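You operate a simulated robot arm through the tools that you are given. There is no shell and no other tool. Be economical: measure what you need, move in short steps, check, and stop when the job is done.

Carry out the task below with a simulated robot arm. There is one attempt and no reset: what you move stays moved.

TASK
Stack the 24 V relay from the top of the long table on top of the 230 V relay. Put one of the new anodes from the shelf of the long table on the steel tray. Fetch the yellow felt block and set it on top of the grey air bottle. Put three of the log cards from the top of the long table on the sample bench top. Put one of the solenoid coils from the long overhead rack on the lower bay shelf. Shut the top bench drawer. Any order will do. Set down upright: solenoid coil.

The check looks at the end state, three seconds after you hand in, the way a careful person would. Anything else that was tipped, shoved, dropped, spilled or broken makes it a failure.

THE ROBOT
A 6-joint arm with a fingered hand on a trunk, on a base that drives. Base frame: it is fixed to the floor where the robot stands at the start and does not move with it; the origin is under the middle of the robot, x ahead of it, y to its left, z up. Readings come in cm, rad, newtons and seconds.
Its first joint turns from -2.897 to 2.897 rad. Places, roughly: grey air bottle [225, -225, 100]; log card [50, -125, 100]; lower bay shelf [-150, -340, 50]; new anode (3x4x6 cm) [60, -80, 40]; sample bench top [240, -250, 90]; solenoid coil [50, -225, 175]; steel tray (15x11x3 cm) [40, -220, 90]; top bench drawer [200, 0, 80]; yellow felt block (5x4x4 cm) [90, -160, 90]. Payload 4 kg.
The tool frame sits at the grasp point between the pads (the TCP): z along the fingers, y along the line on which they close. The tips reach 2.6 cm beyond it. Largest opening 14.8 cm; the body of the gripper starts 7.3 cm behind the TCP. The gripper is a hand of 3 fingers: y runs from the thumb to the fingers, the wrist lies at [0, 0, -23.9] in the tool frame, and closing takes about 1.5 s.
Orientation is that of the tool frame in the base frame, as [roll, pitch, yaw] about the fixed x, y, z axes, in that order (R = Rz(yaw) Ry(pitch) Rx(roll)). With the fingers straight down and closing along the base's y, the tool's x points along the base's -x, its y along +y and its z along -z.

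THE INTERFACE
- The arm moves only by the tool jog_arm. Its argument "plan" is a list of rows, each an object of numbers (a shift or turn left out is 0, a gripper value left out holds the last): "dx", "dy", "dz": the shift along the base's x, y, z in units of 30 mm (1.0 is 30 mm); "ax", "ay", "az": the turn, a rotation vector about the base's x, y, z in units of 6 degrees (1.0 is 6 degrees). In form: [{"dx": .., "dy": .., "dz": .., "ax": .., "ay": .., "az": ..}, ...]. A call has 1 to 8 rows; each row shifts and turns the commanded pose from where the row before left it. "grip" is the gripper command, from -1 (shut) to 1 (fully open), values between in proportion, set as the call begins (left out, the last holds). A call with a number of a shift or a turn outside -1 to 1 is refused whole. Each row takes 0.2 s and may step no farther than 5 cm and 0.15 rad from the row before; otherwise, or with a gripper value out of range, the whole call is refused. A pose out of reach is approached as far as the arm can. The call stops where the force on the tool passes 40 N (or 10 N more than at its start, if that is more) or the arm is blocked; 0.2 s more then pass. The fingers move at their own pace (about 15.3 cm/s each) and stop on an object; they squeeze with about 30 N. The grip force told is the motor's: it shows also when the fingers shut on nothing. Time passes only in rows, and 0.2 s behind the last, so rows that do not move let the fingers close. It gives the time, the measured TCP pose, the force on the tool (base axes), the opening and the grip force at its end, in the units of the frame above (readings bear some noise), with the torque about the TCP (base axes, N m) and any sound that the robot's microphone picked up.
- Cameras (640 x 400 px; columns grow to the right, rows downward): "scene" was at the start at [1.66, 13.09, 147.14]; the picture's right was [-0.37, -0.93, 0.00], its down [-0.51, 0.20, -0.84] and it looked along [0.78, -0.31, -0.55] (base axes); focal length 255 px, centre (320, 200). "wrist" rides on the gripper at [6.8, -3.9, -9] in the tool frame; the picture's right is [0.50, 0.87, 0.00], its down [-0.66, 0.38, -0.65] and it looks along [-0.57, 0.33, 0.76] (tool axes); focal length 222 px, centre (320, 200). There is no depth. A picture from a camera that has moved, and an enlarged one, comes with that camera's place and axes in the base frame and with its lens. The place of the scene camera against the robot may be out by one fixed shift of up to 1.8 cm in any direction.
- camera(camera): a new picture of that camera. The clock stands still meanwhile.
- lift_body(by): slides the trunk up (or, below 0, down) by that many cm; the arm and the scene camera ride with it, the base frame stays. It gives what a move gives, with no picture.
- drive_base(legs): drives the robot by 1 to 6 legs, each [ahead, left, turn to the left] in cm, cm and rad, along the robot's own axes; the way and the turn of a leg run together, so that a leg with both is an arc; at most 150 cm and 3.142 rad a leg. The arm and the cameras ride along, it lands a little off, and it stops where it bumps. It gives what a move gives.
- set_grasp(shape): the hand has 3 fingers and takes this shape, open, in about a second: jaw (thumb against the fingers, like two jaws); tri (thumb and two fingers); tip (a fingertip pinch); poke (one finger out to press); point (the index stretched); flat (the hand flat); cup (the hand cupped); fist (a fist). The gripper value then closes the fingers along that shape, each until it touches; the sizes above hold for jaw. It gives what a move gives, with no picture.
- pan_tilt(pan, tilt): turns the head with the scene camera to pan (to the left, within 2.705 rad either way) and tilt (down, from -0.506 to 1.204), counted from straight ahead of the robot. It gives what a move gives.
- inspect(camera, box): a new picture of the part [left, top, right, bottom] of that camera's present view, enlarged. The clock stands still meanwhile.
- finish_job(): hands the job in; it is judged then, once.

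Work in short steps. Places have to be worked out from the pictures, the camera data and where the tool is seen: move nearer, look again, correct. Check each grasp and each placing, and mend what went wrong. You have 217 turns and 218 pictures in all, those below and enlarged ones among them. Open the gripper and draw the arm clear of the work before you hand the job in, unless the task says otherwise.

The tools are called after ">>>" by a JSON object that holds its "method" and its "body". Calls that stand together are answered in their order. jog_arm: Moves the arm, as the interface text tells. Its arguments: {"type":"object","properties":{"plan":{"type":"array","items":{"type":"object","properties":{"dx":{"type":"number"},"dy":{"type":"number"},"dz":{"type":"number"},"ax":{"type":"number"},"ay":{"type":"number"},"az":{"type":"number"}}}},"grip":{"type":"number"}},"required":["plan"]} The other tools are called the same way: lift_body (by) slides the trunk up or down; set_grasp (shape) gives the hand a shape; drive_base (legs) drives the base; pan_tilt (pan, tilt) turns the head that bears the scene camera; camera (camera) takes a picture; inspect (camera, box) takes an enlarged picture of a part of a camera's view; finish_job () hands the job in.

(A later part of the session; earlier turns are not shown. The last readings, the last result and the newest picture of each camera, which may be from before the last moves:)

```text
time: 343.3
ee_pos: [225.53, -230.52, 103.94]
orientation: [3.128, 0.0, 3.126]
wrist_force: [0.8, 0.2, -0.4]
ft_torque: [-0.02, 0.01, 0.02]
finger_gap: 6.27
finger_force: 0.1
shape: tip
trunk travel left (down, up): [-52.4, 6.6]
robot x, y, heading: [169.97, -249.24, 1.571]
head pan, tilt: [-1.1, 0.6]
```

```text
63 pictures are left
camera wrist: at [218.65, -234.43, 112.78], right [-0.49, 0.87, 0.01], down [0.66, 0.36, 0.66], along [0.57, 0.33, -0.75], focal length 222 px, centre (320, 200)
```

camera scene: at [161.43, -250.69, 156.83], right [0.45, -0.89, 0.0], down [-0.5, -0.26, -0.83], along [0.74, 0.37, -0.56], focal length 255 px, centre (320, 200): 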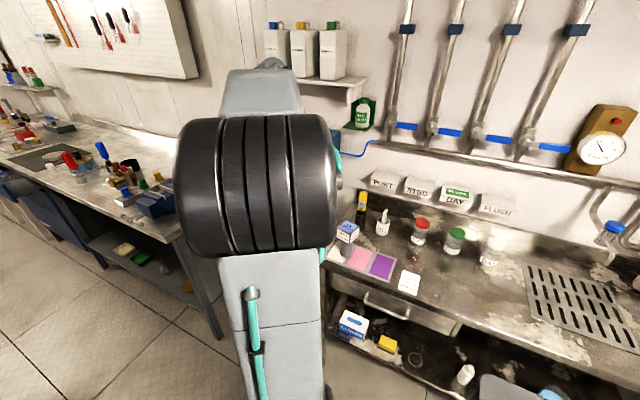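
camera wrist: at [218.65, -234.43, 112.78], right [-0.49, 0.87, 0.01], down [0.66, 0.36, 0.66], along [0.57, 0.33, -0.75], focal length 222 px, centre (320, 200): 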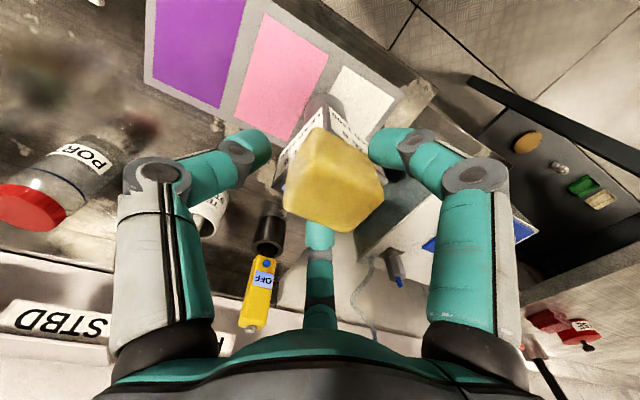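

Lift straight up and check.

>>> {"method": "jog_arm", "body": {"plan": [{"dz": 0.4}, {"dz": 0.8}, {"dz": 1}, {"dz": 1}, {"dz": 1}, {"dz": 1}, {"dz": 1}, {"dx": -0.8, "dy": 0.8}]}}

>>> {"method": "jog_arm", "body": {"plan": [{"dx": -1, "dy": 0.8}, {"dx": -1, "dy": 0.5}, {"dx": -1, "dy": 0.3}, {"dx": -1, "dy": 0.2}, {"dx": -1}, {"dx": -1}, {"dx": -1}, {"dx": -1}]}}

>>> {"method": "camera", "body": {"camera": "wrist"}}

>>> {"method": "inspect", "body": {"camera": "scene", "box": [300, 190, 420, 290]}}

```text
time: 345.1
ee_pos: [223.27, -228.3, 122.53]
orientation: [3.126, 0.004, 3.127]
wrist_force: [-1.0, -0.1, 0.4]
ft_torque: [-0.03, 0.05, 0.01]
finger_gap: 6.29
finger_force: 0.1
shape: tip
trunk travel left (down, up): [-52.4, 6.6]
robot x, y, heading: [170.37, -248.88, 1.568]
head pan, tilt: [-1.1, 0.6]
```

```text
time: 346.9
ee_pos: [199.26, -222.69, 122.41]
orientation: [3.128, 0.004, 3.126]
wrist_force: [-0.5, -0.4, 0.3]
ft_torque: [-0.01, 0.02, 0.0]
finger_gap: 6.27
finger_force: 0.1
shape: tip
trunk travel left (down, up): [-52.4, 6.6]
robot x, y, heading: [170.17, -248.76, 1.567]
head pan, tilt: [-1.1, 0.6]
```

```text
62 pictures are left
camera wrist: at [192.37, -226.48, 131.27], right [-0.49, 0.87, 0.01], down [0.66, 0.36, 0.66], along [0.57, 0.33, -0.75], focal length 222 px, centre (320, 200)
```

wrist: 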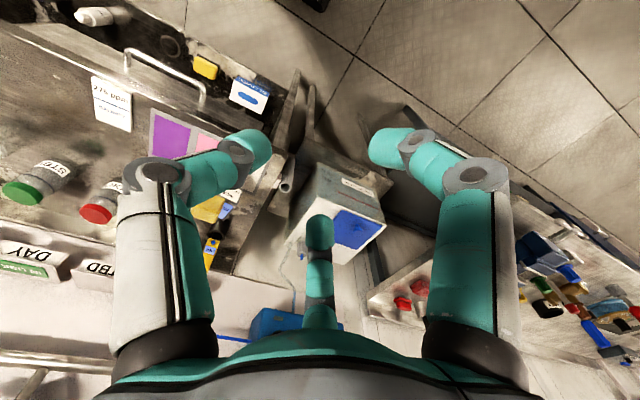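

```text
4.00 times, centred on (360, 240) of scene
camera zoom: at [161.38, -250.7, 156.83], right [0.45, -0.89, 0.0], down [-0.5, -0.26, -0.83], along [0.74, 0.37, -0.56], focal length 1021 px, centre (160, 40)
```

zoom: 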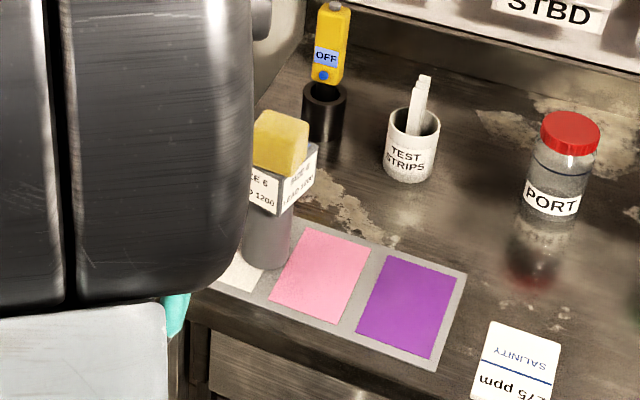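

Felt block sits on the bottle. Bring the arm to the front and drive up the aisle to the drawer.

>>> {"method": "jog_arm", "body": {"plan": [{"dx": -1, "dy": 0.5}, {"dx": -1, "dy": 0.5}, {"dx": -1, "dy": 0.5}, {"dx": -1, "dy": 0.5}, {"dx": -1, "dy": 0.3}, {"dx": -1, "dy": 0.2}, {"dx": -1}, {"dx": -1}]}}

>>> {"method": "drive_base", "body": {"legs": [[0, 24, 0], [120, 0, 0], [60, 0, 0]]}}

>>> {"method": "pan_tilt", "body": {"pan": -0.7, "tilt": 0.6}}

>>> {"method": "camera", "body": {"camera": "scene"}}

```text
time: 348.7
ee_pos: [175.14, -215.14, 122.69]
orientation: [3.128, 0.003, 3.123]
wrist_force: [1.1, 0.3, 0.0]
ft_torque: [0.0, 0.02, 0.01]
finger_gap: 6.25
finger_force: 0.0
shape: tip
trunk travel left (down, up): [-52.4, 6.6]
robot x, y, heading: [170.18, -248.85, 1.567]
head pan, tilt: [-1.1, 0.6]
```

```text
time: 359.0
ee_pos: [149.75, -38.45, 122.71]
orientation: [3.129, 0.002, 3.13]
wrist_force: [0.2, -0.2, 0.6]
ft_torque: [-0.02, 0.0, -0.01]
finger_gap: 6.28
finger_force: 0.1
shape: tip
trunk travel left (down, up): [-52.4, 6.6]
robot x, y, heading: [144.95, -72.62, 1.575]
head pan, tilt: [-1.1, 0.6]
```

```text
time: 359.9
ee_pos: [149.78, -38.45, 122.69]
orientation: [3.128, 0.002, 3.131]
wrist_force: [0.1, 0.6, -0.9]
ft_torque: [0.01, -0.01, -0.03]
finger_gap: 6.26
finger_force: 0.0
shape: tip
trunk travel left (down, up): [-52.4, 6.6]
robot x, y, heading: [145.28, -72.14, 1.578]
head pan, tilt: [-0.7, 0.6]
```

```text
60 pictures are left
camera scene: at [134.11, -71.34, 156.83], right [0.77, -0.64, 0.0], down [-0.36, -0.43, -0.83], along [0.53, 0.63, -0.56], focal length 255 px, centre (320, 200)
```

scene: 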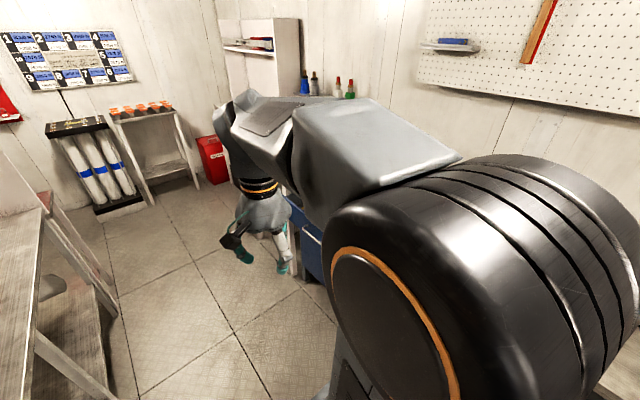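

>>> {"method": "drive_base", "body": {"legs": [[55, 0, 0]]}}

>>> {"method": "pan_tilt", "body": {"pan": -1.75, "tilt": 0.8}}

>>> {"method": "camera", "body": {"camera": "scene"}}

```text
time: 363.0
ee_pos: [149.53, 15.64, 122.71]
orientation: [3.128, 0.005, 3.131]
wrist_force: [0.3, 0.0, 0.2]
ft_torque: [0.02, -0.01, 0.02]
finger_gap: 6.29
finger_force: 0.2
shape: tip
trunk travel left (down, up): [-52.4, 6.6]
robot x, y, heading: [145.02, -18.38, 1.576]
head pan, tilt: [-0.7, 0.6]
```

```text
time: 364.3
ee_pos: [149.5, 15.8, 122.7]
orientation: [3.129, 0.004, 3.132]
wrist_force: [0.0, -0.6, -0.2]
ft_torque: [-0.01, -0.02, -0.03]
finger_gap: 6.27
finger_force: 0.0
shape: tip
trunk travel left (down, up): [-52.4, 6.6]
robot x, y, heading: [145.18, -17.75, 1.576]
head pan, tilt: [-1.751, 0.799]
```

```text
59 pictures are left
camera scene: at [136.16, -25.34, 155.14], right [-0.17, -0.98, 0.0], down [-0.71, 0.12, -0.7], along [0.69, -0.12, -0.72], focal length 255 px, centre (320, 200)
```

scene: 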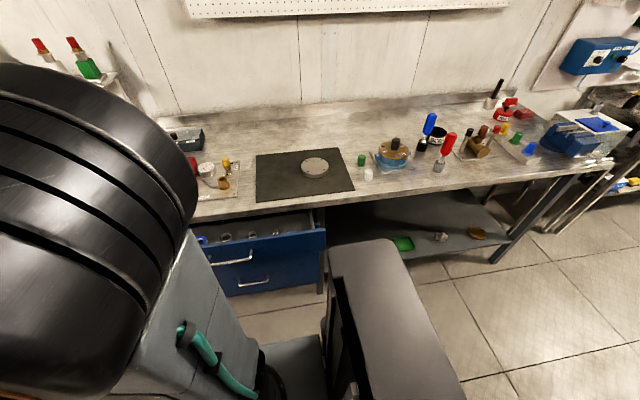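

Drawer front is near x≈191, y from -37 to ~30, z≈70–77. Shift left for room, then swing the closed hand over in front of it, pitched forward.

>>> {"method": "drive_base", "body": {"legs": [[0, 17, 0]]}}

>>> {"method": "jog_arm", "body": {"plan": [{"dx": 1}, {"dx": 1}, {"dx": 1}, {"dx": 1, "dy": -0.5}, {"dx": 1, "dy": -0.5}, {"dx": 1, "dy": -0.5}, {"dx": 1, "dy": -1}, {"dx": 1, "dy": -1}], "grip": -1}}

>>> {"method": "jog_arm", "body": {"plan": [{"dx": 0.5, "dy": -1}, {"dx": 0.5, "dy": -1}, {"ay": -1, "dy": -0.5}, {"ay": -1}, {"ay": -1}, {"ay": -1}, {"ay": -1}, {"ay": -1}]}}

>>> {"method": "camera", "body": {"camera": "scene"}}

>>> {"method": "camera", "body": {"camera": "wrist"}}

```text
time: 365.8
ee_pos: [132.57, 15.67, 122.76]
orientation: [3.127, 0.004, 3.133]
wrist_force: [0.6, 1.1, -1.0]
ft_torque: [-0.04, -0.01, 0.02]
finger_gap: 6.27
finger_force: 0.0
shape: tip
trunk travel left (down, up): [-52.4, 6.6]
robot x, y, heading: [128.03, -18.28, 1.575]
head pan, tilt: [-1.751, 0.799]
```

```text
time: 367.6
ee_pos: [156.89, 5.02, 122.49]
orientation: [3.128, 0.004, 3.137]
wrist_force: [0.6, -0.5, 0.0]
ft_torque: [-0.03, -0.02, 0.02]
finger_gap: 0.0
finger_force: 29.9
shape: tip
trunk travel left (down, up): [-52.4, 6.6]
robot x, y, heading: [128.04, -18.36, 1.58]
head pan, tilt: [-1.751, 0.799]
```

```text
time: 369.4
ee_pos: [159.65, -2.5, 122.76]
orientation: [3.124, 0.633, 3.133]
wrist_force: [0.4, -0.4, 0.2]
ft_torque: [0.0, 0.02, 0.03]
finger_gap: 0.0
finger_force: 30.0
shape: tip
trunk travel left (down, up): [-52.4, 6.6]
robot x, y, heading: [128.19, -18.54, 1.58]
head pan, tilt: [-1.751, 0.799]
```

```text
58 pictures are left
camera scene: at [119.31, -25.48, 155.14], right [-0.17, -0.99, 0.0], down [-0.71, 0.12, -0.7], along [0.69, -0.12, -0.72], focal length 255 px, centre (320, 200)
```

scene: 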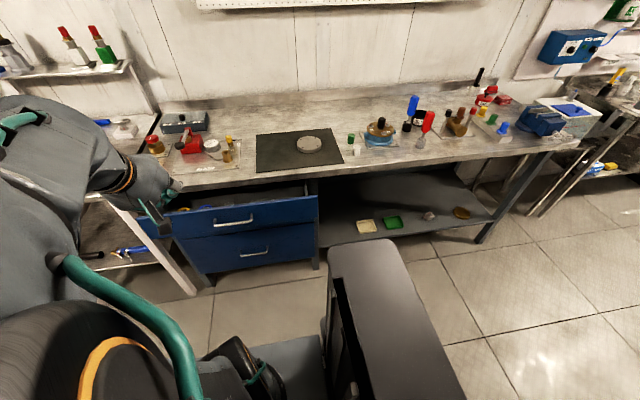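

```text
57 pictures are left
camera wrist: at [148.79, -6.37, 125.86], right [-0.41, 0.87, -0.28], down [0.14, 0.36, 0.92], along [0.9, 0.33, -0.27], focal length 222 px, centre (320, 200)
```

wrist: 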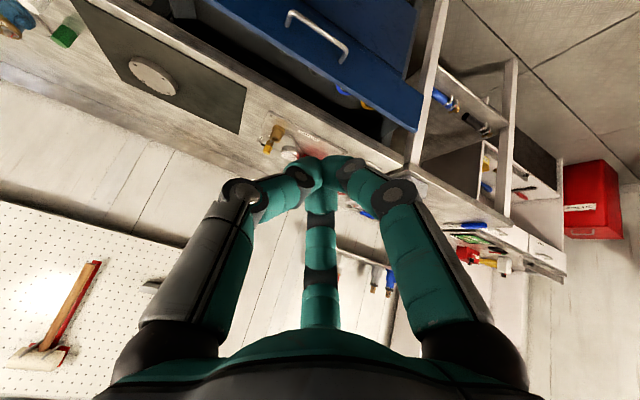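

Drawer centre ≈(192,0), handle there; I'll push at y≈-13, z≈74. Lower the closed hand in front of it.

>>> {"method": "jog_arm", "body": {"plan": [{"dx": 1, "dy": -0.9, "dz": -0.5}, {"dx": 1, "dy": -0.9, "dz": -0.5}, {"dx": 1, "dy": -0.9, "dz": -1}, {"dx": 0.6, "dy": -0.9, "dz": -1}, {"dz": -1}, {"dz": -1}, {"dz": -1}, {"dz": -1}]}}

>>> {"method": "jog_arm", "body": {"plan": [{"dz": -1}, {"dz": -1}, {"dz": -1}, {"dz": -1}, {"dz": -1}, {"dz": -1}, {"dz": -1}, {"dz": -1}]}}

>>> {"method": "camera", "body": {"camera": "wrist"}}

>>> {"method": "camera", "body": {"camera": "scene"}}

```text
refused: row 3 steps farther than a row can; nothing moved
```

```text
time: 371.2
ee_pos: [164.53, 0.22, 102.43]
orientation: [3.124, 0.626, 3.132]
wrist_force: [0.1, 0.3, -0.4]
ft_torque: [-0.04, -0.02, 0.01]
finger_gap: 0.01
finger_force: 29.6
shape: tip
out of reach, approached as far as the arm can: row 5, 6, 7, 8
trunk travel left (down, up): [-52.4, 6.6]
robot x, y, heading: [128.02, -18.57, 1.574]
head pan, tilt: [-1.751, 0.799]
```

```text
56 pictures are left
camera wrist: at [153.7, -3.78, 105.7], right [-0.41, 0.87, -0.28], down [0.15, 0.37, 0.92], along [0.9, 0.33, -0.28], focal length 222 px, centre (320, 200)
```

wrist: 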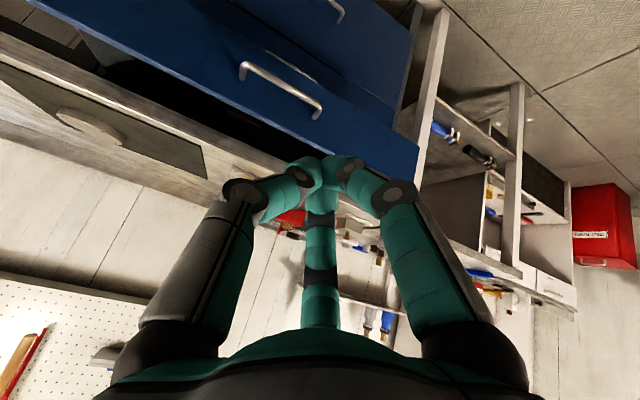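

```text
55 pictures are left
camera scene: at [119.34, -25.46, 155.15], right [-0.17, -0.99, 0.0], down [-0.71, 0.12, -0.7], along [0.69, -0.12, -0.72], focal length 255 px, centre (320, 200)
```

scene: 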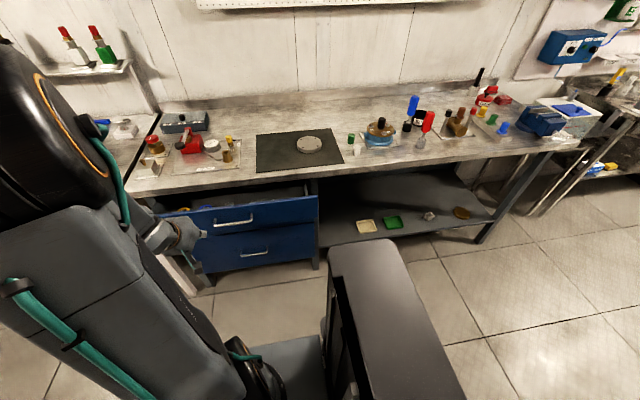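

Use the trunk to lower instead: shift to y≈-13 and lower the trunk by 27 cm.

>>> {"method": "jog_arm", "body": {"plan": [{"dx": 0.5, "dy": -0.9}, {"dx": 0.5, "dy": -0.9}, {"dx": 0.5, "dy": -0.9}, {"dx": 0.5, "dy": -0.9}, {"dy": -0.9}]}}

>>> {"method": "lift_body", "body": {"by": -28}}

>>> {"method": "camera", "body": {"camera": "wrist"}}

>>> {"method": "camera", "body": {"camera": "scene"}}

```text
time: 372.4
ee_pos: [170.65, -11.42, 103.73]
orientation: [3.139, 0.625, 3.132]
wrist_force: [-0.4, 1.0, -0.2]
ft_torque: [0.0, -0.03, 0.04]
finger_gap: 0.01
finger_force: 30.3
shape: tip
out of reach, approached as far as the arm can: row 4, 5
trunk travel left (down, up): [-52.4, 6.6]
robot x, y, heading: [127.73, -18.17, 1.583]
head pan, tilt: [-1.751, 0.799]
```

```text
time: 375.2
ee_pos: [170.67, -11.37, 75.87]
orientation: [3.139, 0.625, 3.134]
wrist_force: [0.0, 0.3, -1.1]
ft_torque: [0.02, 0.01, -0.02]
finger_gap: 0.0
finger_force: 30.2
shape: tip
trunk travel left (down, up): [-24.4, 34.6]
robot x, y, heading: [128.16, -18.45, 1.579]
head pan, tilt: [-1.751, 0.799]
```

```text
54 pictures are left
camera wrist: at [159.82, -15.18, 79.06], right [-0.4, 0.87, -0.29], down [0.15, 0.38, 0.91], along [0.9, 0.32, -0.28], focal length 222 px, centre (320, 200)
```

wrist: 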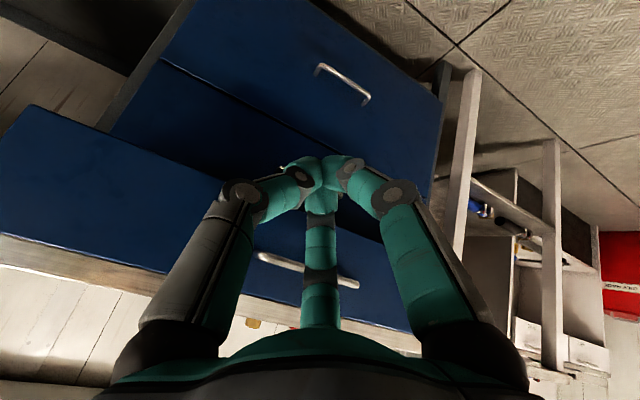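

```text
53 pictures are left
camera scene: at [119.32, -25.48, 127.15], right [-0.17, -0.99, 0.0], down [-0.71, 0.12, -0.7], along [0.69, -0.12, -0.72], focal length 255 px, centre (320, 200)
```

scene: 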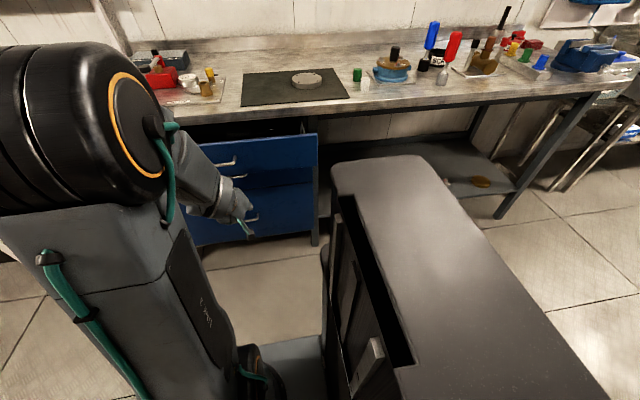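

The tip is aimed at the top drawer's lower part; raise 3 cm and shift right of the handle, then push in +x.

>>> {"method": "jog_arm", "body": {"plan": [{"dz": 0.9, "dy": -0.9}, {"dy": -0.9, "dz": 0.3}, {"dx": 0.6}, {"dx": 0.6}, {"dx": 0.6}, {"dx": 0.6}]}}

>>> {"method": "camera", "body": {"camera": "wrist"}}

```text
time: 376.6
ee_pos: [177.73, -16.75, 79.44]
orientation: [3.139, 0.626, 3.133]
wrist_force: [1.0, -0.6, 0.1]
ft_torque: [0.02, -0.02, -0.01]
finger_gap: 0.0
finger_force: 29.7
shape: tip
trunk travel left (down, up): [-24.4, 34.6]
robot x, y, heading: [128.21, -18.16, 1.574]
head pan, tilt: [-1.751, 0.799]
```

```text
52 pictures are left
camera wrist: at [167.01, -20.59, 82.7], right [-0.4, 0.87, -0.29], down [0.15, 0.38, 0.91], along [0.9, 0.32, -0.28], focal length 222 px, centre (320, 200)
```

wrist: 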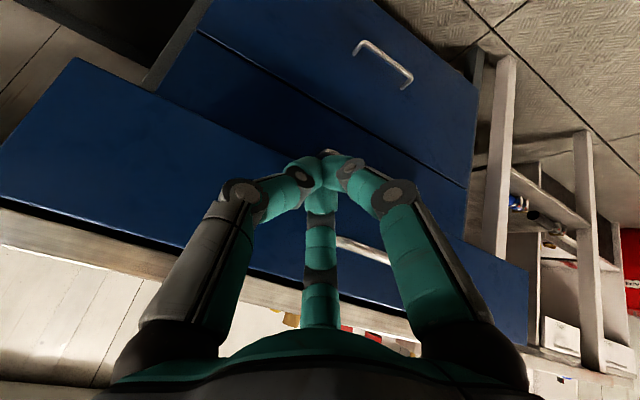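

Good alignment with the top drawer face. Push forward in +x.

>>> {"method": "jog_arm", "body": {"plan": [{"dx": 0.5}, {"dx": 0.5}, {"dx": 0.5}, {"dx": 0.5}, {"dx": 0.5}, {"dx": 0.5}, {"dx": 0.5}, {"dx": 0.5}]}}

```text
time: 378.4
ee_pos: [189.73, -16.71, 79.36]
orientation: [3.136, 0.627, 3.134]
wrist_force: [-0.2, -0.8, 0.5]
ft_torque: [-0.02, 0.0, -0.02]
finger_gap: 0.01
finger_force: 29.4
shape: tip
trunk travel left (down, up): [-24.4, 34.6]
robot x, y, heading: [128.07, -17.86, 1.572]
head pan, tilt: [-1.751, 0.799]
```

>>> {"method": "jog_arm", "body": {"plan": [{"dx": 0.4}, {"dx": 0.4}, {"dx": 0.4}, {"dx": 0.4}, {"dx": 0.4}]}}

>>> {"method": "camera", "body": {"camera": "wrist"}}

>>> {"method": "camera", "body": {"camera": "scene"}}

```text
time: 379.6
ee_pos: [195.82, -17.09, 79.39]
orientation: [3.126, 0.625, 3.133]
wrist_force: [0.2, 0.0, -0.5]
ft_torque: [0.01, -0.02, -0.02]
finger_gap: 0.0
finger_force: 29.6
shape: tip
out of reach, approached as far as the arm can: row 5
trunk travel left (down, up): [-24.4, 34.6]
robot x, y, heading: [128.21, -18.39, 1.574]
head pan, tilt: [-1.751, 0.799]
```

```text
51 pictures are left
camera wrist: at [185.04, -21.0, 82.57], right [-0.41, 0.87, -0.28], down [0.15, 0.37, 0.92], along [0.9, 0.33, -0.28], focal length 222 px, centre (320, 200)
```

wrist: 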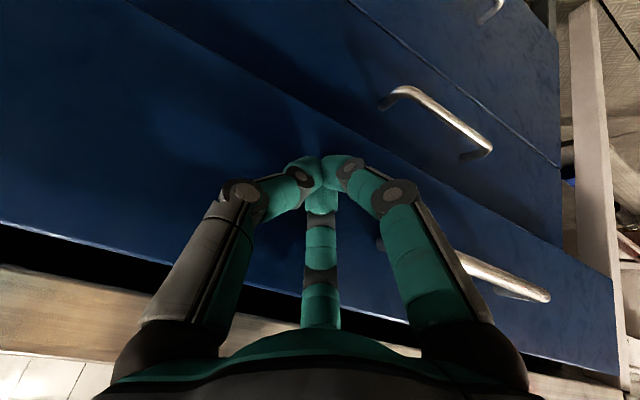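

```text
50 pictures are left
camera scene: at [119.31, -25.48, 127.14], right [-0.17, -0.99, 0.0], down [-0.71, 0.12, -0.7], along [0.69, -0.12, -0.72], focal length 255 px, centre (320, 200)
```

scene: 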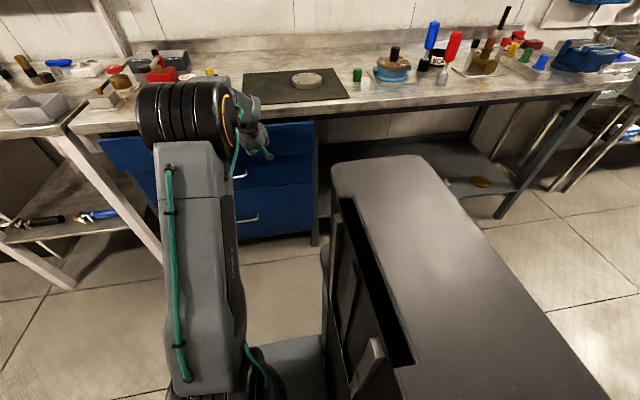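

Arm is nearly extended; use the base to advance further right and watch the force.

>>> {"method": "drive_base", "body": {"legs": [[0, -6, 0]]}}

>>> {"method": "camera", "body": {"camera": "wrist"}}

```text
time: 380.6
ee_pos: [200.37, -17.16, 78.64]
orientation: [3.133, 0.605, -3.14]
wrist_force: [-2.8, 0.7, -0.9]
ft_torque: [-0.06, -0.22, 0.04]
finger_gap: 0.0
finger_force: 30.0
shape: tip
trunk travel left (down, up): [-24.4, 34.6]
robot x, y, heading: [132.96, -18.37, 1.579]
head pan, tilt: [-1.751, 0.799]
stopped in leg 1: the force on the tool passed its limit (the readings are from after the stop); the commanded pose is now the measured one
```

```text
49 pictures are left
camera wrist: at [189.61, -21.06, 82.1], right [-0.42, 0.87, -0.28], down [0.16, 0.37, 0.91], along [0.89, 0.33, -0.3], focal length 222 px, centre (320, 200)
```

wrist: 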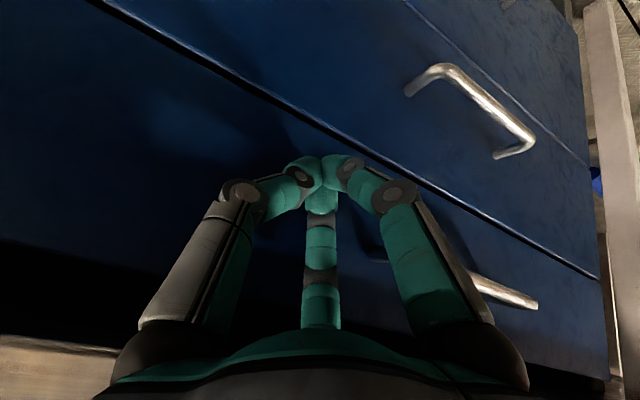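

Force limit reached—probably closed. Back off and inspect.

>>> {"method": "drive_base", "body": {"legs": [[0, 6, 0]]}}

>>> {"method": "jog_arm", "body": {"plan": [{"dx": -1}, {"dx": -1}, {"dx": -1}, {"dx": -1}, {"dx": -1}, {"dx": -1}]}}

>>> {"method": "camera", "body": {"camera": "wrist"}}

>>> {"method": "inspect", "body": {"camera": "scene", "box": [180, 80, 360, 220]}}

```text
time: 381.6
ee_pos: [194.21, -17.15, 78.66]
orientation: [3.133, 0.606, -3.14]
wrist_force: [0.5, 0.6, 0.5]
ft_torque: [0.07, 0.01, 0.0]
finger_gap: 0.02
finger_force: 29.9
shape: tip
trunk travel left (down, up): [-24.4, 34.6]
robot x, y, heading: [126.96, -18.43, 1.575]
head pan, tilt: [-1.751, 0.799]
```

```text
time: 383.0
ee_pos: [176.49, -17.1, 78.57]
orientation: [3.133, 0.605, -3.141]
wrist_force: [0.6, 0.3, -0.2]
ft_torque: [0.02, 0.03, 0.01]
finger_gap: 0.0
finger_force: 29.8
shape: tip
trunk travel left (down, up): [-24.4, 34.6]
robot x, y, heading: [127.05, -18.13, 1.58]
head pan, tilt: [-1.751, 0.799]
```

```text
48 pictures are left
camera wrist: at [165.72, -21.08, 82.05], right [-0.42, 0.87, -0.28], down [0.16, 0.37, 0.91], along [0.89, 0.34, -0.3], focal length 222 px, centre (320, 200)
```

wrist: 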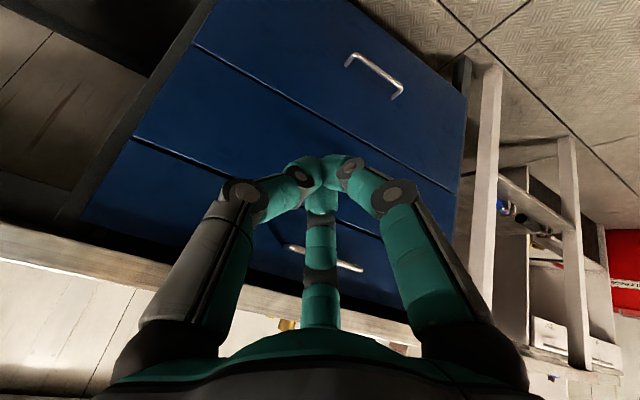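

```text
2.86 times, centred on (270, 150) of scene
camera zoom: at [118.25, -25.49, 127.14], right [-0.17, -0.99, 0.0], down [-0.71, 0.12, -0.7], along [0.69, -0.12, -0.72], focal length 729 px, centre (463, 343)
```

zoom: 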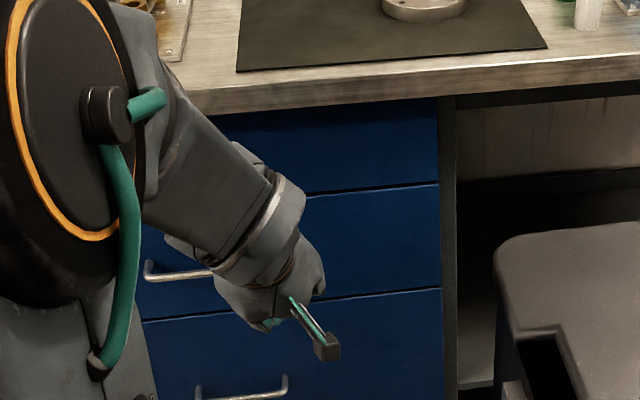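

The top drawer is shut flush. Now fetch the other two cards from this side of the table. Raise, make the tool vertical, and swing to the front.

>>> {"method": "lift_body", "body": {"by": 28}}

>>> {"method": "jog_arm", "body": {"plan": [{"ay": 1, "dx": -1, "dy": 0.5}, {"ay": 1, "dx": -1, "dy": 0.5, "dz": 0.5}, {"ay": 1, "dx": -1, "dy": 0.8, "dz": 0.5}, {"ay": 1, "dx": -0.8, "dy": 1, "dz": 0.5}, {"ay": 1, "dx": -0.8, "dy": 1, "dz": 0.5}, {"ay": 0.8, "dx": -0.8, "dy": 1, "dz": 0.5}, {"dx": -1, "dy": 1}, {"dx": -1, "dy": 1}]}}

>>> {"method": "jog_arm", "body": {"plan": [{"dx": -1, "dy": 1, "az": 1}, {"dx": -1, "dy": 1, "az": 1}, {"dx": -1, "dy": 1, "az": 1}, {"dx": -1, "dy": 1, "az": 1}, {"dx": -1, "dy": 0.3, "az": 1}, {"dx": -1, "az": 1}, {"dx": -1, "az": 1}, {"dx": -1, "az": 1}]}}

```text
time: 385.8
ee_pos: [176.55, -17.14, 106.53]
orientation: [3.134, 0.606, -3.14]
wrist_force: [0.2, -0.5, -0.7]
ft_torque: [0.0, 0.04, -0.03]
finger_gap: 0.01
finger_force: 30.6
shape: tip
trunk travel left (down, up): [-52.4, 6.6]
robot x, y, heading: [126.76, -18.27, 1.58]
head pan, tilt: [-1.751, 0.799]
```

```text
time: 387.6
ee_pos: [153.97, 1.54, 114.43]
orientation: [3.132, -0.001, -3.14]
wrist_force: [-0.2, -1.1, 0.2]
ft_torque: [0.0, -0.04, 0.01]
finger_gap: 0.0
finger_force: 29.6
shape: tip
out of reach, approached as far as the arm can: row 2, 3
trunk travel left (down, up): [-52.4, 6.6]
robot x, y, heading: [126.64, -18.38, 1.577]
head pan, tilt: [-1.751, 0.799]
```

```text
time: 389.4
ee_pos: [130.2, 14.48, 114.46]
orientation: [3.129, -0.002, -2.301]
wrist_force: [-0.4, 0.6, -0.4]
ft_torque: [-0.02, 0.0, 0.0]
finger_gap: 0.03
finger_force: 30.4
shape: tip
trunk travel left (down, up): [-52.4, 6.6]
robot x, y, heading: [126.83, -18.31, 1.581]
head pan, tilt: [-1.751, 0.799]
```

>>> {"method": "jog_arm", "body": {"plan": [{"az": 1, "dz": 0.7}, {"az": 1, "dz": 0.7}, {"az": 1, "dz": 0.7}, {"az": 1}, {"az": 1}, {"az": 1}, {"az": 0.97}], "grip": 0.0}}

>>> {"method": "drive_base", "body": {"legs": [[-130, 0, 0], [0, 7, 0]]}}

>>> {"method": "jog_arm", "body": {"plan": [{"dx": -1}, {"dx": -1}, {"dx": -1}, {"dx": -1, "dy": -0.4}, {"dx": -1, "dy": -0.4}, {"dx": -1, "dy": -0.5}, {"dx": -1, "dy": -0.5}, {"dx": -1, "dy": -0.8}]}}

>>> {"method": "jog_arm", "body": {"plan": [{"dx": -1, "dy": -0.8}, {"dx": -1, "dy": -0.8}, {"dx": -1, "dy": -0.8}, {"dx": -1, "dy": -0.8}, {"dx": -1, "dy": -0.8}, {"dx": -1, "dy": -0.8}]}}

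>>> {"method": "camera", "body": {"camera": "wrist"}}

```text
time: 391.0
ee_pos: [130.27, 14.45, 120.78]
orientation: [3.132, 0.0, -1.57]
wrist_force: [0.6, -0.3, -0.6]
ft_torque: [-0.01, -0.03, 0.05]
finger_gap: 7.36
finger_force: 0.1
shape: tip
trunk travel left (down, up): [-52.4, 6.6]
robot x, y, heading: [127.21, -18.11, 1.577]
head pan, tilt: [-1.751, 0.799]
```

```text
time: 398.2
ee_pos: [124.46, -115.33, 120.77]
orientation: [3.13, 0.001, -1.565]
wrist_force: [-0.6, 0.7, 0.3]
ft_torque: [-0.02, 0.0, 0.0]
finger_gap: 7.36
finger_force: 0.1
shape: tip
trunk travel left (down, up): [-52.4, 6.6]
robot x, y, heading: [121.27, -147.77, 1.586]
head pan, tilt: [-1.751, 0.799]
```

```text
time: 400.0
ee_pos: [100.46, -123.0, 120.53]
orientation: [3.131, 0.001, -1.564]
wrist_force: [0.0, 0.0, -0.3]
ft_torque: [0.0, -0.04, 0.0]
finger_gap: 7.41
finger_force: 0.1
shape: tip
trunk travel left (down, up): [-52.4, 6.6]
robot x, y, heading: [121.65, -148.0, 1.593]
head pan, tilt: [-1.751, 0.799]
```

```text
time: 401.4
ee_pos: [89.31, -126.22, 114.35]
orientation: [3.12, -0.008, -1.553]
wrist_force: [0.2, -0.8, 0.0]
ft_torque: [0.02, 0.01, 0.01]
finger_gap: 7.39
finger_force: 0.1
shape: tip
out of reach, approached as far as the arm can: row 2, 3, 4, 5, 6
trunk travel left (down, up): [-52.4, 6.6]
robot x, y, heading: [121.52, -147.96, 1.583]
head pan, tilt: [-1.751, 0.799]
```

```text
46 pictures are left
camera wrist: at [93.45, -132.83, 123.27], right [-0.86, -0.52, 0.02], down [-0.38, 0.65, 0.66], along [-0.35, 0.55, -0.75], focal length 222 px, centre (320, 200)
```

wrist: 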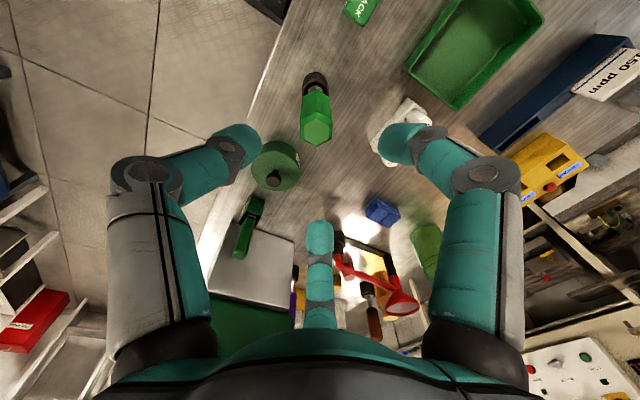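

Too close to the trunk; extend outward in -x.

>>> {"method": "jog_arm", "body": {"plan": [{"dx": -1}, {"dx": -1}, {"dx": -1, "dy": -0.2}, {"dx": -1, "dy": -0.3}, {"dx": -1, "dy": -0.5}, {"dx": -0.8, "dy": -0.8}, {"dx": -0.8, "dy": -0.8}, {"dx": -0.5, "dy": -1}]}}

>>> {"method": "camera", "body": {"camera": "wrist"}}

```text
time: 403.2
ee_pos: [77.72, -124.51, 105.55]
orientation: [3.115, -0.014, -1.549]
wrist_force: [-0.1, -0.1, 0.0]
ft_torque: [0.03, -0.01, 0.02]
finger_gap: 7.4
finger_force: 0.1
shape: tip
out of reach, approached as far as the arm can: row 1, 2, 3, 4, 5, 6, 7, 8
trunk travel left (down, up): [-52.4, 6.6]
robot x, y, heading: [121.55, -148.22, 1.59]
head pan, tilt: [-1.751, 0.799]
```

```text
45 pictures are left
camera wrist: at [81.99, -131.12, 114.47], right [-0.85, -0.52, 0.03], down [-0.38, 0.66, 0.65], along [-0.36, 0.55, -0.76], focal length 222 px, centre (320, 200)
```

wrist: 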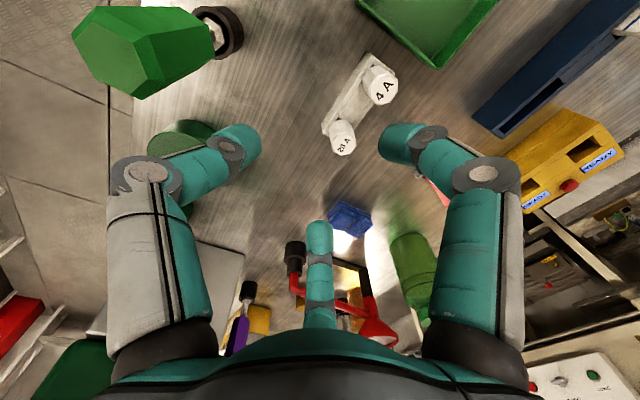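

>>> {"method": "jog_arm", "body": {"plan": [{"dz": 1}, {"dz": 1}, {"dz": 1}, {"dz": 1}]}}

>>> {"method": "pan_tilt", "body": {"pan": 0.5, "tilt": 0.6}}

>>> {"method": "camera", "body": {"camera": "scene"}}

```text
time: 404.2
ee_pos: [81.65, -120.3, 113.99]
orientation: [3.124, -0.005, -1.555]
wrist_force: [0.0, -0.4, 0.6]
ft_torque: [0.02, -0.01, -0.03]
finger_gap: 7.38
finger_force: 0.0
shape: tip
out of reach, approached as far as the arm can: row 1, 2, 3, 4
trunk travel left (down, up): [-52.4, 6.6]
robot x, y, heading: [121.54, -147.98, 1.587]
head pan, tilt: [-1.751, 0.799]
```

```text
time: 406.3
ee_pos: [81.64, -120.24, 114.07]
orientation: [3.125, -0.006, -1.555]
wrist_force: [0.0, -0.1, -0.2]
ft_torque: [0.02, 0.0, 0.0]
finger_gap: 7.36
finger_force: 0.0
shape: tip
trunk travel left (down, up): [-52.4, 6.6]
robot x, y, heading: [121.62, -148.07, 1.591]
head pan, tilt: [0.499, 0.6]
```

```text
44 pictures are left
camera scene: at [100.48, -146.35, 156.83], right [0.87, 0.49, 0.0], down [0.28, -0.49, -0.83], along [-0.41, 0.72, -0.56], focal length 255 px, centre (320, 200)
```

scene: 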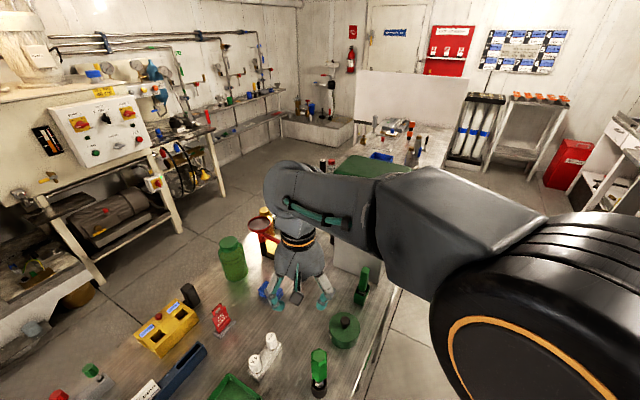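

>>> {"method": "jog_arm", "body": {"plan": [{"az": -1}, {"az": -1}, {"az": -1}]}}

>>> {"method": "jog_arm", "body": {"plan": [{"dz": 0.7}, {"dx": -0.7}, {"dy": -0.7}]}}

```text
time: 407.1
ee_pos: [88.48, -114.2, 108.68]
orientation: [3.113, -0.016, -1.86]
wrist_force: [0.2, 0.5, 0.5]
ft_torque: [-0.03, 0.02, 0.01]
finger_gap: 7.39
finger_force: 0.0
shape: tip
out of reach, approached as far as the arm can: row 1, 2, 3
trunk travel left (down, up): [-52.4, 6.6]
robot x, y, heading: [121.11, -148.11, 1.585]
head pan, tilt: [0.499, 0.6]
```

```text
time: 407.9
ee_pos: [89.86, -113.91, 108.46]
orientation: [3.123, -0.008, -1.872]
wrist_force: [-0.2, 0.0, 0.9]
ft_torque: [-0.01, -0.03, 0.0]
finger_gap: 7.38
finger_force: 0.0
shape: tip
out of reach, approached as far as the arm can: row 1, 2, 3
trunk travel left (down, up): [-52.4, 6.6]
robot x, y, heading: [121.59, -147.99, 1.582]
head pan, tilt: [0.499, 0.6]
```

The last joint is at its lower limit in this state; rotate the other way (+197°) to world yaw +90°, which is equivalent for the cards.

>>> {"method": "jog_arm", "body": {"plan": [{"az": 1, "dz": 0.7}, {"az": 1, "dz": 0.7}, {"az": 1, "dz": 0.7}, {"az": 1, "dz": 0.7}, {"az": 1}, {"az": 1}, {"az": 1}, {"az": 1}]}}

>>> {"method": "jog_arm", "body": {"plan": [{"az": 1}, {"az": 1}, {"az": 1}, {"az": 1}, {"az": 1}, {"az": 1}, {"az": 1}, {"az": 1}]}}

>>> {"method": "jog_arm", "body": {"plan": [{"az": 1}, {"az": 1}, {"az": 1}, {"az": 1}, {"az": 1}, {"az": 1}, {"az": 1}, {"az": 1}]}}

```text
time: 409.7
ee_pos: [89.74, -113.89, 116.8]
orientation: [3.13, -0.001, -1.039]
wrist_force: [0.3, 0.5, -0.1]
ft_torque: [-0.01, -0.01, 0.02]
finger_gap: 7.37
finger_force: 0.0
shape: tip
trunk travel left (down, up): [-52.4, 6.6]
robot x, y, heading: [121.31, -147.78, 1.588]
head pan, tilt: [0.499, 0.6]
```

```text
time: 411.5
ee_pos: [89.93, -113.95, 116.88]
orientation: [3.131, 0.0, -0.201]
wrist_force: [0.0, 0.4, 0.0]
ft_torque: [-0.01, 0.0, 0.03]
finger_gap: 7.39
finger_force: 0.1
shape: tip
trunk travel left (down, up): [-52.4, 6.6]
robot x, y, heading: [121.27, -147.63, 1.592]
head pan, tilt: [0.499, 0.6]
```

```text
time: 413.3
ee_pos: [90.0, -113.83, 116.9]
orientation: [3.131, 0.0, 0.639]
wrist_force: [0.9, 0.2, 0.5]
ft_torque: [-0.04, -0.01, 0.0]
finger_gap: 7.41
finger_force: 0.0
shape: tip
trunk travel left (down, up): [-52.4, 6.6]
robot x, y, heading: [121.51, -148.01, 1.588]
head pan, tilt: [0.499, 0.6]
```

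>>> {"method": "jog_arm", "body": {"plan": [{"az": 1, "dz": 0.5}, {"az": 1, "dz": 0.5}, {"az": 1}, {"az": 1}, {"az": 1}, {"az": 1}, {"az": 1}, {"az": 1}]}}

>>> {"method": "jog_arm", "body": {"plan": [{"az": 0.9, "dx": -0.8, "dy": -0.8}, {"dx": -0.8, "dy": -1}, {"dx": -0.8, "dy": -1}, {"dx": -0.8, "dy": -1}, {"dx": -0.8, "dy": -1}, {"dx": -0.8, "dy": -1}, {"dx": -0.8, "dy": -1}, {"dx": -0.8, "dy": -1}]}}

>>> {"method": "jog_arm", "body": {"plan": [{"dx": -1, "dy": -1}, {"dx": -1, "dy": -0.6}, {"dx": -1, "dy": -0.3}, {"dx": -1}]}}

>>> {"method": "camera", "body": {"camera": "wrist"}}

```text
time: 415.1
ee_pos: [89.94, -113.97, 119.8]
orientation: [3.129, -0.003, 1.475]
wrist_force: [-0.7, -0.3, 0.2]
ft_torque: [-0.04, 0.02, 0.05]
finger_gap: 7.39
finger_force: 0.0
shape: tip
trunk travel left (down, up): [-52.4, 6.6]
robot x, y, heading: [121.12, -147.99, 1.584]
head pan, tilt: [0.499, 0.6]
```

```text
time: 416.9
ee_pos: [70.68, -137.37, 119.86]
orientation: [3.133, 0.001, 1.57]
wrist_force: [-0.7, -0.9, 0.6]
ft_torque: [-0.01, 0.03, 0.0]
finger_gap: 7.35
finger_force: 0.1
shape: tip
trunk travel left (down, up): [-52.4, 6.6]
robot x, y, heading: [121.67, -148.06, 1.589]
head pan, tilt: [0.499, 0.6]
```

```text
time: 417.9
ee_pos: [59.91, -143.09, 119.86]
orientation: [3.132, -0.002, 1.568]
wrist_force: [-0.2, -0.6, -0.1]
ft_torque: [-0.02, 0.06, 0.03]
finger_gap: 7.39
finger_force: 0.0
shape: tip
out of reach, approached as far as the arm can: row 4
trunk travel left (down, up): [-52.4, 6.6]
robot x, y, heading: [121.21, -148.12, 1.589]
head pan, tilt: [0.499, 0.6]
```

```text
43 pictures are left
camera wrist: at [55.87, -136.29, 128.72], right [0.87, 0.5, 0.01], down [0.37, -0.66, 0.66], along [0.33, -0.57, -0.75], focal length 222 px, centre (320, 200)
```

wrist: 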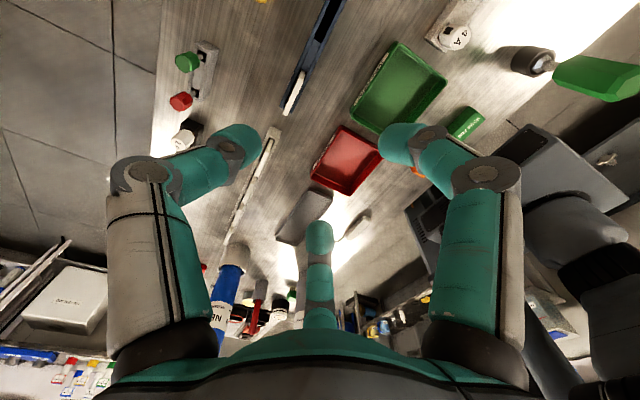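

The 150 ppm card is at (57.3,-145.5). Descend on it.

>>> {"method": "jog_arm", "body": {"plan": [{"dz": -1}, {"dz": -1}, {"dz": -1}, {"dx": -0.5, "dy": -0.4, "dz": -0.9}, {"dx": -0.36, "dy": -0.4, "dz": -0.9}, {"dz": -0.7}]}}

>>> {"method": "inspect", "body": {"camera": "wrist", "box": [230, 60, 410, 240]}}

```text
time: 419.3
ee_pos: [57.09, -145.33, 103.17]
orientation: [3.132, 0.001, 1.568]
wrist_force: [0.1, -0.1, 0.7]
ft_torque: [0.02, 0.02, 0.03]
finger_gap: 7.37
finger_force: 0.2
shape: tip
trunk travel left (down, up): [-52.4, 6.6]
robot x, y, heading: [121.57, -148.01, 1.584]
head pan, tilt: [0.499, 0.6]
```

```text
2.22 times, centred on (320, 150) of wrist
camera zoom: at [53.15, -138.61, 112.19], right [0.87, 0.5, 0.01], down [0.37, -0.66, 0.66], along [0.33, -0.57, -0.75], focal length 494 px, centre (320, 311)
```

zoom: 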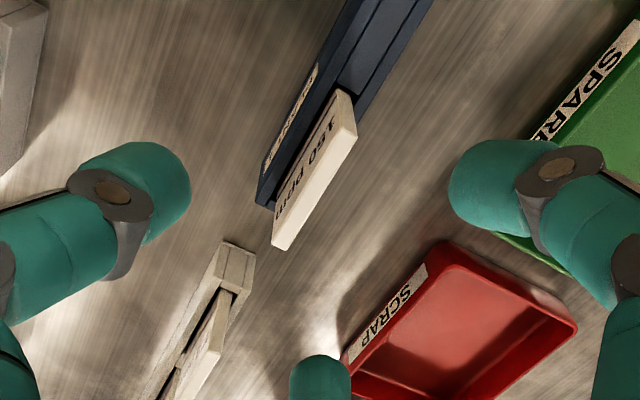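

>>> {"method": "jog_arm", "body": {"plan": [{"dx": 0.1, "dy": -0.15, "dz": -0.9}, {"dz": -0.9}, {"dz": -0.9}, {}]}}

>>> {"method": "jog_arm", "body": {"plan": [{}, {}, {}, {}, {}, {}, {}], "grip": -1}}

>>> {"method": "jog_arm", "body": {"plan": [{"dz": 0.4}, {"dz": 0.8}, {"dz": 1}, {"dz": 1}]}}

>>> {"method": "camera", "body": {"camera": "wrist"}}

```text
time: 420.3
ee_pos: [57.37, -145.8, 95.3]
orientation: [3.132, -0.001, 1.567]
wrist_force: [-0.8, 0.0, 0.4]
ft_torque: [0.01, 0.02, 0.01]
finger_gap: 7.38
finger_force: 0.2
shape: tip
trunk travel left (down, up): [-52.4, 6.6]
robot x, y, heading: [121.13, -148.2, 1.587]
head pan, tilt: [0.499, 0.6]
```

```text
time: 421.9
ee_pos: [57.35, -145.81, 95.42]
orientation: [3.132, -0.002, 1.567]
wrist_force: [1.7, 0.1, 0.3]
ft_torque: [0.0, -0.09, 0.01]
finger_gap: 0.84
finger_force: 29.8
shape: tip
trunk travel left (down, up): [-52.4, 6.6]
robot x, y, heading: [121.65, -147.69, 1.586]
head pan, tilt: [0.499, 0.6]
```

```text
time: 422.9
ee_pos: [57.45, -145.75, 104.97]
orientation: [3.129, -0.002, 1.566]
wrist_force: [0.2, -0.1, -0.8]
ft_torque: [0.0, 0.0, 0.03]
finger_gap: 0.82
finger_force: 30.1
shape: tip
trunk travel left (down, up): [-52.4, 6.6]
robot x, y, heading: [121.4, -148.11, 1.592]
head pan, tilt: [0.499, 0.6]
```

```text
41 pictures are left
camera wrist: at [53.41, -138.98, 113.84], right [0.87, 0.5, 0.01], down [0.37, -0.66, 0.66], along [0.33, -0.57, -0.75], focal length 222 px, centre (320, 200)
```

wrist: 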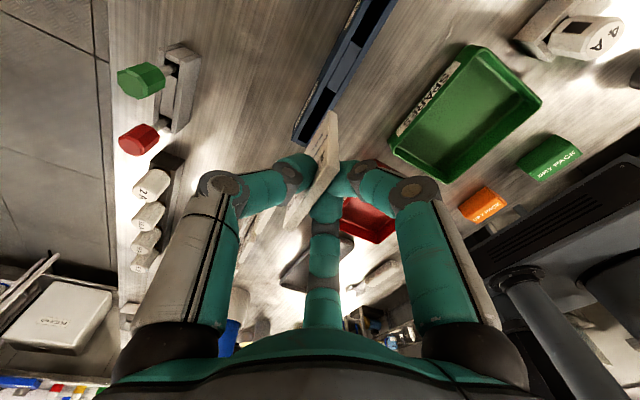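

Card held. Swing back to the front and rotate the tool yaw by -180°.

>>> {"method": "jog_arm", "body": {"plan": [{"dz": 1}, {"dz": 1}, {"dz": 1}, {"dz": 1}, {"dx": 0.9, "dy": 0.6}, {"dx": 0.9, "dy": 1}, {"dx": 0.8, "dy": 1}, {"dx": 0.8, "dy": 1}]}}

>>> {"method": "jog_arm", "body": {"plan": [{"dx": 0.8, "dy": 1, "az": -1}, {"dx": 0.8, "dy": 1, "az": -1}, {"dx": 0.8, "dy": 1, "az": -1}, {"dx": 0.8, "dy": 1, "az": -1}, {"dx": 0.8, "dy": 1, "az": -1}, {"dx": 1, "dy": 0.5, "az": -1}, {"dx": 1, "dy": 0.5, "az": -1}, {"dx": 1, "az": -1}]}}

>>> {"method": "jog_arm", "body": {"plan": [{"dx": 1, "az": -1}, {"dx": 1, "az": -1}, {"dx": 1, "az": -1}, {"dx": 1, "az": -1}, {"dx": 1, "az": -1}, {"dx": 1, "az": -1}, {"dx": 1, "az": -1}, {"dx": 1, "az": -1}]}}

>>> {"method": "jog_arm", "body": {"plan": [{"az": -1}, {"az": -1}, {"az": -1}, {"az": -1}, {"az": -1}, {"az": -1}, {"az": -1}, {"az": -1}]}}

>>> {"method": "jog_arm", "body": {"plan": [{"az": -1}, {"az": -1}, {"az": -1}, {"az": -1}, {"az": -1}, {"az": -1}]}}

```text
time: 424.7
ee_pos: [59.75, -138.79, 118.66]
orientation: [3.12, 0.0, 1.568]
wrist_force: [-0.5, -0.5, -0.2]
ft_torque: [0.0, 0.02, 0.02]
finger_gap: 0.79
finger_force: 30.1
shape: tip
out of reach, approached as far as the arm can: row 4, 5, 6, 7, 8
trunk travel left (down, up): [-52.4, 6.6]
robot x, y, heading: [121.55, -148.31, 1.586]
head pan, tilt: [0.499, 0.6]
```

```text
time: 426.5
ee_pos: [68.51, -116.95, 120.52]
orientation: [3.136, 0.001, 0.731]
wrist_force: [0.5, -0.3, -0.8]
ft_torque: [0.01, -0.03, 0.06]
finger_gap: 0.8
finger_force: 30.5
shape: tip
out of reach, approached as far as the arm can: row 1, 2, 3, 4, 5, 6, 7
trunk travel left (down, up): [-52.4, 6.6]
robot x, y, heading: [121.49, -148.0, 1.59]
head pan, tilt: [0.499, 0.6]
```

```text
time: 428.3
ee_pos: [92.31, -117.16, 120.26]
orientation: [3.131, -0.002, -0.109]
wrist_force: [0.2, 0.2, -0.1]
ft_torque: [-0.02, -0.01, -0.01]
finger_gap: 0.8
finger_force: 29.8
shape: tip
trunk travel left (down, up): [-52.4, 6.6]
robot x, y, heading: [121.4, -148.39, 1.589]
head pan, tilt: [0.499, 0.6]
```

```text
time: 430.1
ee_pos: [92.25, -117.12, 120.34]
orientation: [3.131, 0.002, -0.948]
wrist_force: [0.3, -0.3, -0.6]
ft_torque: [0.02, 0.0, -0.02]
finger_gap: 0.81
finger_force: 29.5
shape: tip
trunk travel left (down, up): [-52.4, 6.6]
robot x, y, heading: [121.34, -148.0, 1.586]
head pan, tilt: [0.499, 0.6]
```

```text
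time: 431.5
ee_pos: [92.27, -117.15, 120.37]
orientation: [3.131, 0.0, -1.576]
wrist_force: [0.0, -0.8, 0.5]
ft_torque: [-0.01, 0.01, -0.01]
finger_gap: 0.8
finger_force: 30.2
shape: tip
trunk travel left (down, up): [-52.4, 6.6]
robot x, y, heading: [121.45, -147.88, 1.589]
head pan, tilt: [0.499, 0.6]
```

>>> {"method": "jog_arm", "body": {"plan": [{"dx": 1}, {"dx": 1}, {"dx": 1}, {"dx": 1, "dy": 0.3}, {"dx": 1, "dy": 0.3}, {"dx": 1}, {"dx": 1}, {"dx": 1}]}}

>>> {"method": "jog_arm", "body": {"plan": [{"dx": 1}, {"dx": 1}, {"dx": 1}, {"dx": 1}]}}

>>> {"method": "drive_base", "body": {"legs": [[-70, 0, 0], [-50, -20, 0], [0, -28, 0]]}}

>>> {"method": "jog_arm", "body": {"plan": [{"dx": 1}, {"dx": 1}, {"dx": 1}, {"dx": 1}, {"dx": 1, "dy": -0.3}, {"dx": 1, "dy": -0.5}, {"dx": 1, "dy": -0.7}, {"dx": 1, "dy": -0.8}]}}

>>> {"method": "camera", "body": {"camera": "wrist"}}

```text
time: 433.3
ee_pos: [116.43, -115.34, 120.48]
orientation: [3.131, -0.004, -1.572]
wrist_force: [0.7, 0.6, -1.6]
ft_torque: [0.01, 0.03, 0.02]
finger_gap: 0.81
finger_force: 29.9
shape: tip
trunk travel left (down, up): [-52.4, 6.6]
robot x, y, heading: [121.24, -147.84, 1.587]
head pan, tilt: [0.499, 0.6]
```

```text
time: 434.3
ee_pos: [128.5, -115.37, 120.15]
orientation: [3.13, 0.0, -1.574]
wrist_force: [-0.3, -0.4, -0.1]
ft_torque: [0.0, -0.01, 0.01]
finger_gap: 0.79
finger_force: 30.4
shape: tip
trunk travel left (down, up): [-52.4, 6.6]
robot x, y, heading: [121.79, -148.03, 1.588]
head pan, tilt: [0.499, 0.6]
```

```text
time: 442.3
ee_pos: [178.63, -233.95, 120.05]
orientation: [3.131, 0.001, -1.582]
wrist_force: [0.5, 0.8, 0.0]
ft_torque: [0.0, 0.04, -0.04]
finger_gap: 0.8
finger_force: 30.0
shape: tip
trunk travel left (down, up): [-52.4, 6.6]
robot x, y, heading: [171.24, -266.81, 1.577]
head pan, tilt: [0.499, 0.6]
```

```text
time: 444.1
ee_pos: [202.54, -241.1, 119.97]
orientation: [3.131, -0.001, -1.582]
wrist_force: [-0.2, 0.0, -0.8]
ft_torque: [-0.05, -0.04, 0.01]
finger_gap: 0.79
finger_force: 30.0
shape: tip
trunk travel left (down, up): [-52.4, 6.6]
robot x, y, heading: [171.27, -266.51, 1.577]
head pan, tilt: [0.499, 0.6]
```

```text
40 pictures are left
camera wrist: at [206.42, -247.86, 128.87], right [-0.87, -0.49, 0.01], down [-0.36, 0.66, 0.66], along [-0.33, 0.57, -0.75], focal length 222 px, centre (320, 200)
```

wrist: 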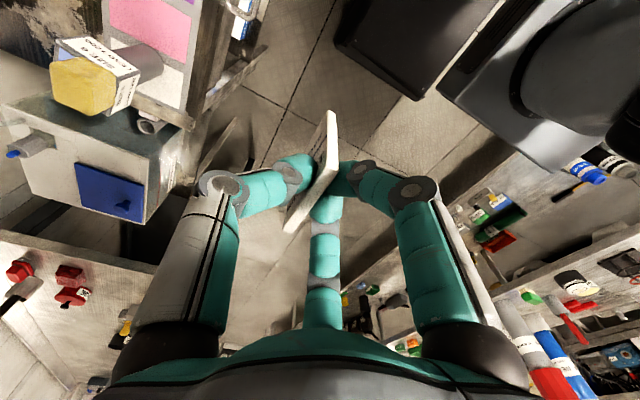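

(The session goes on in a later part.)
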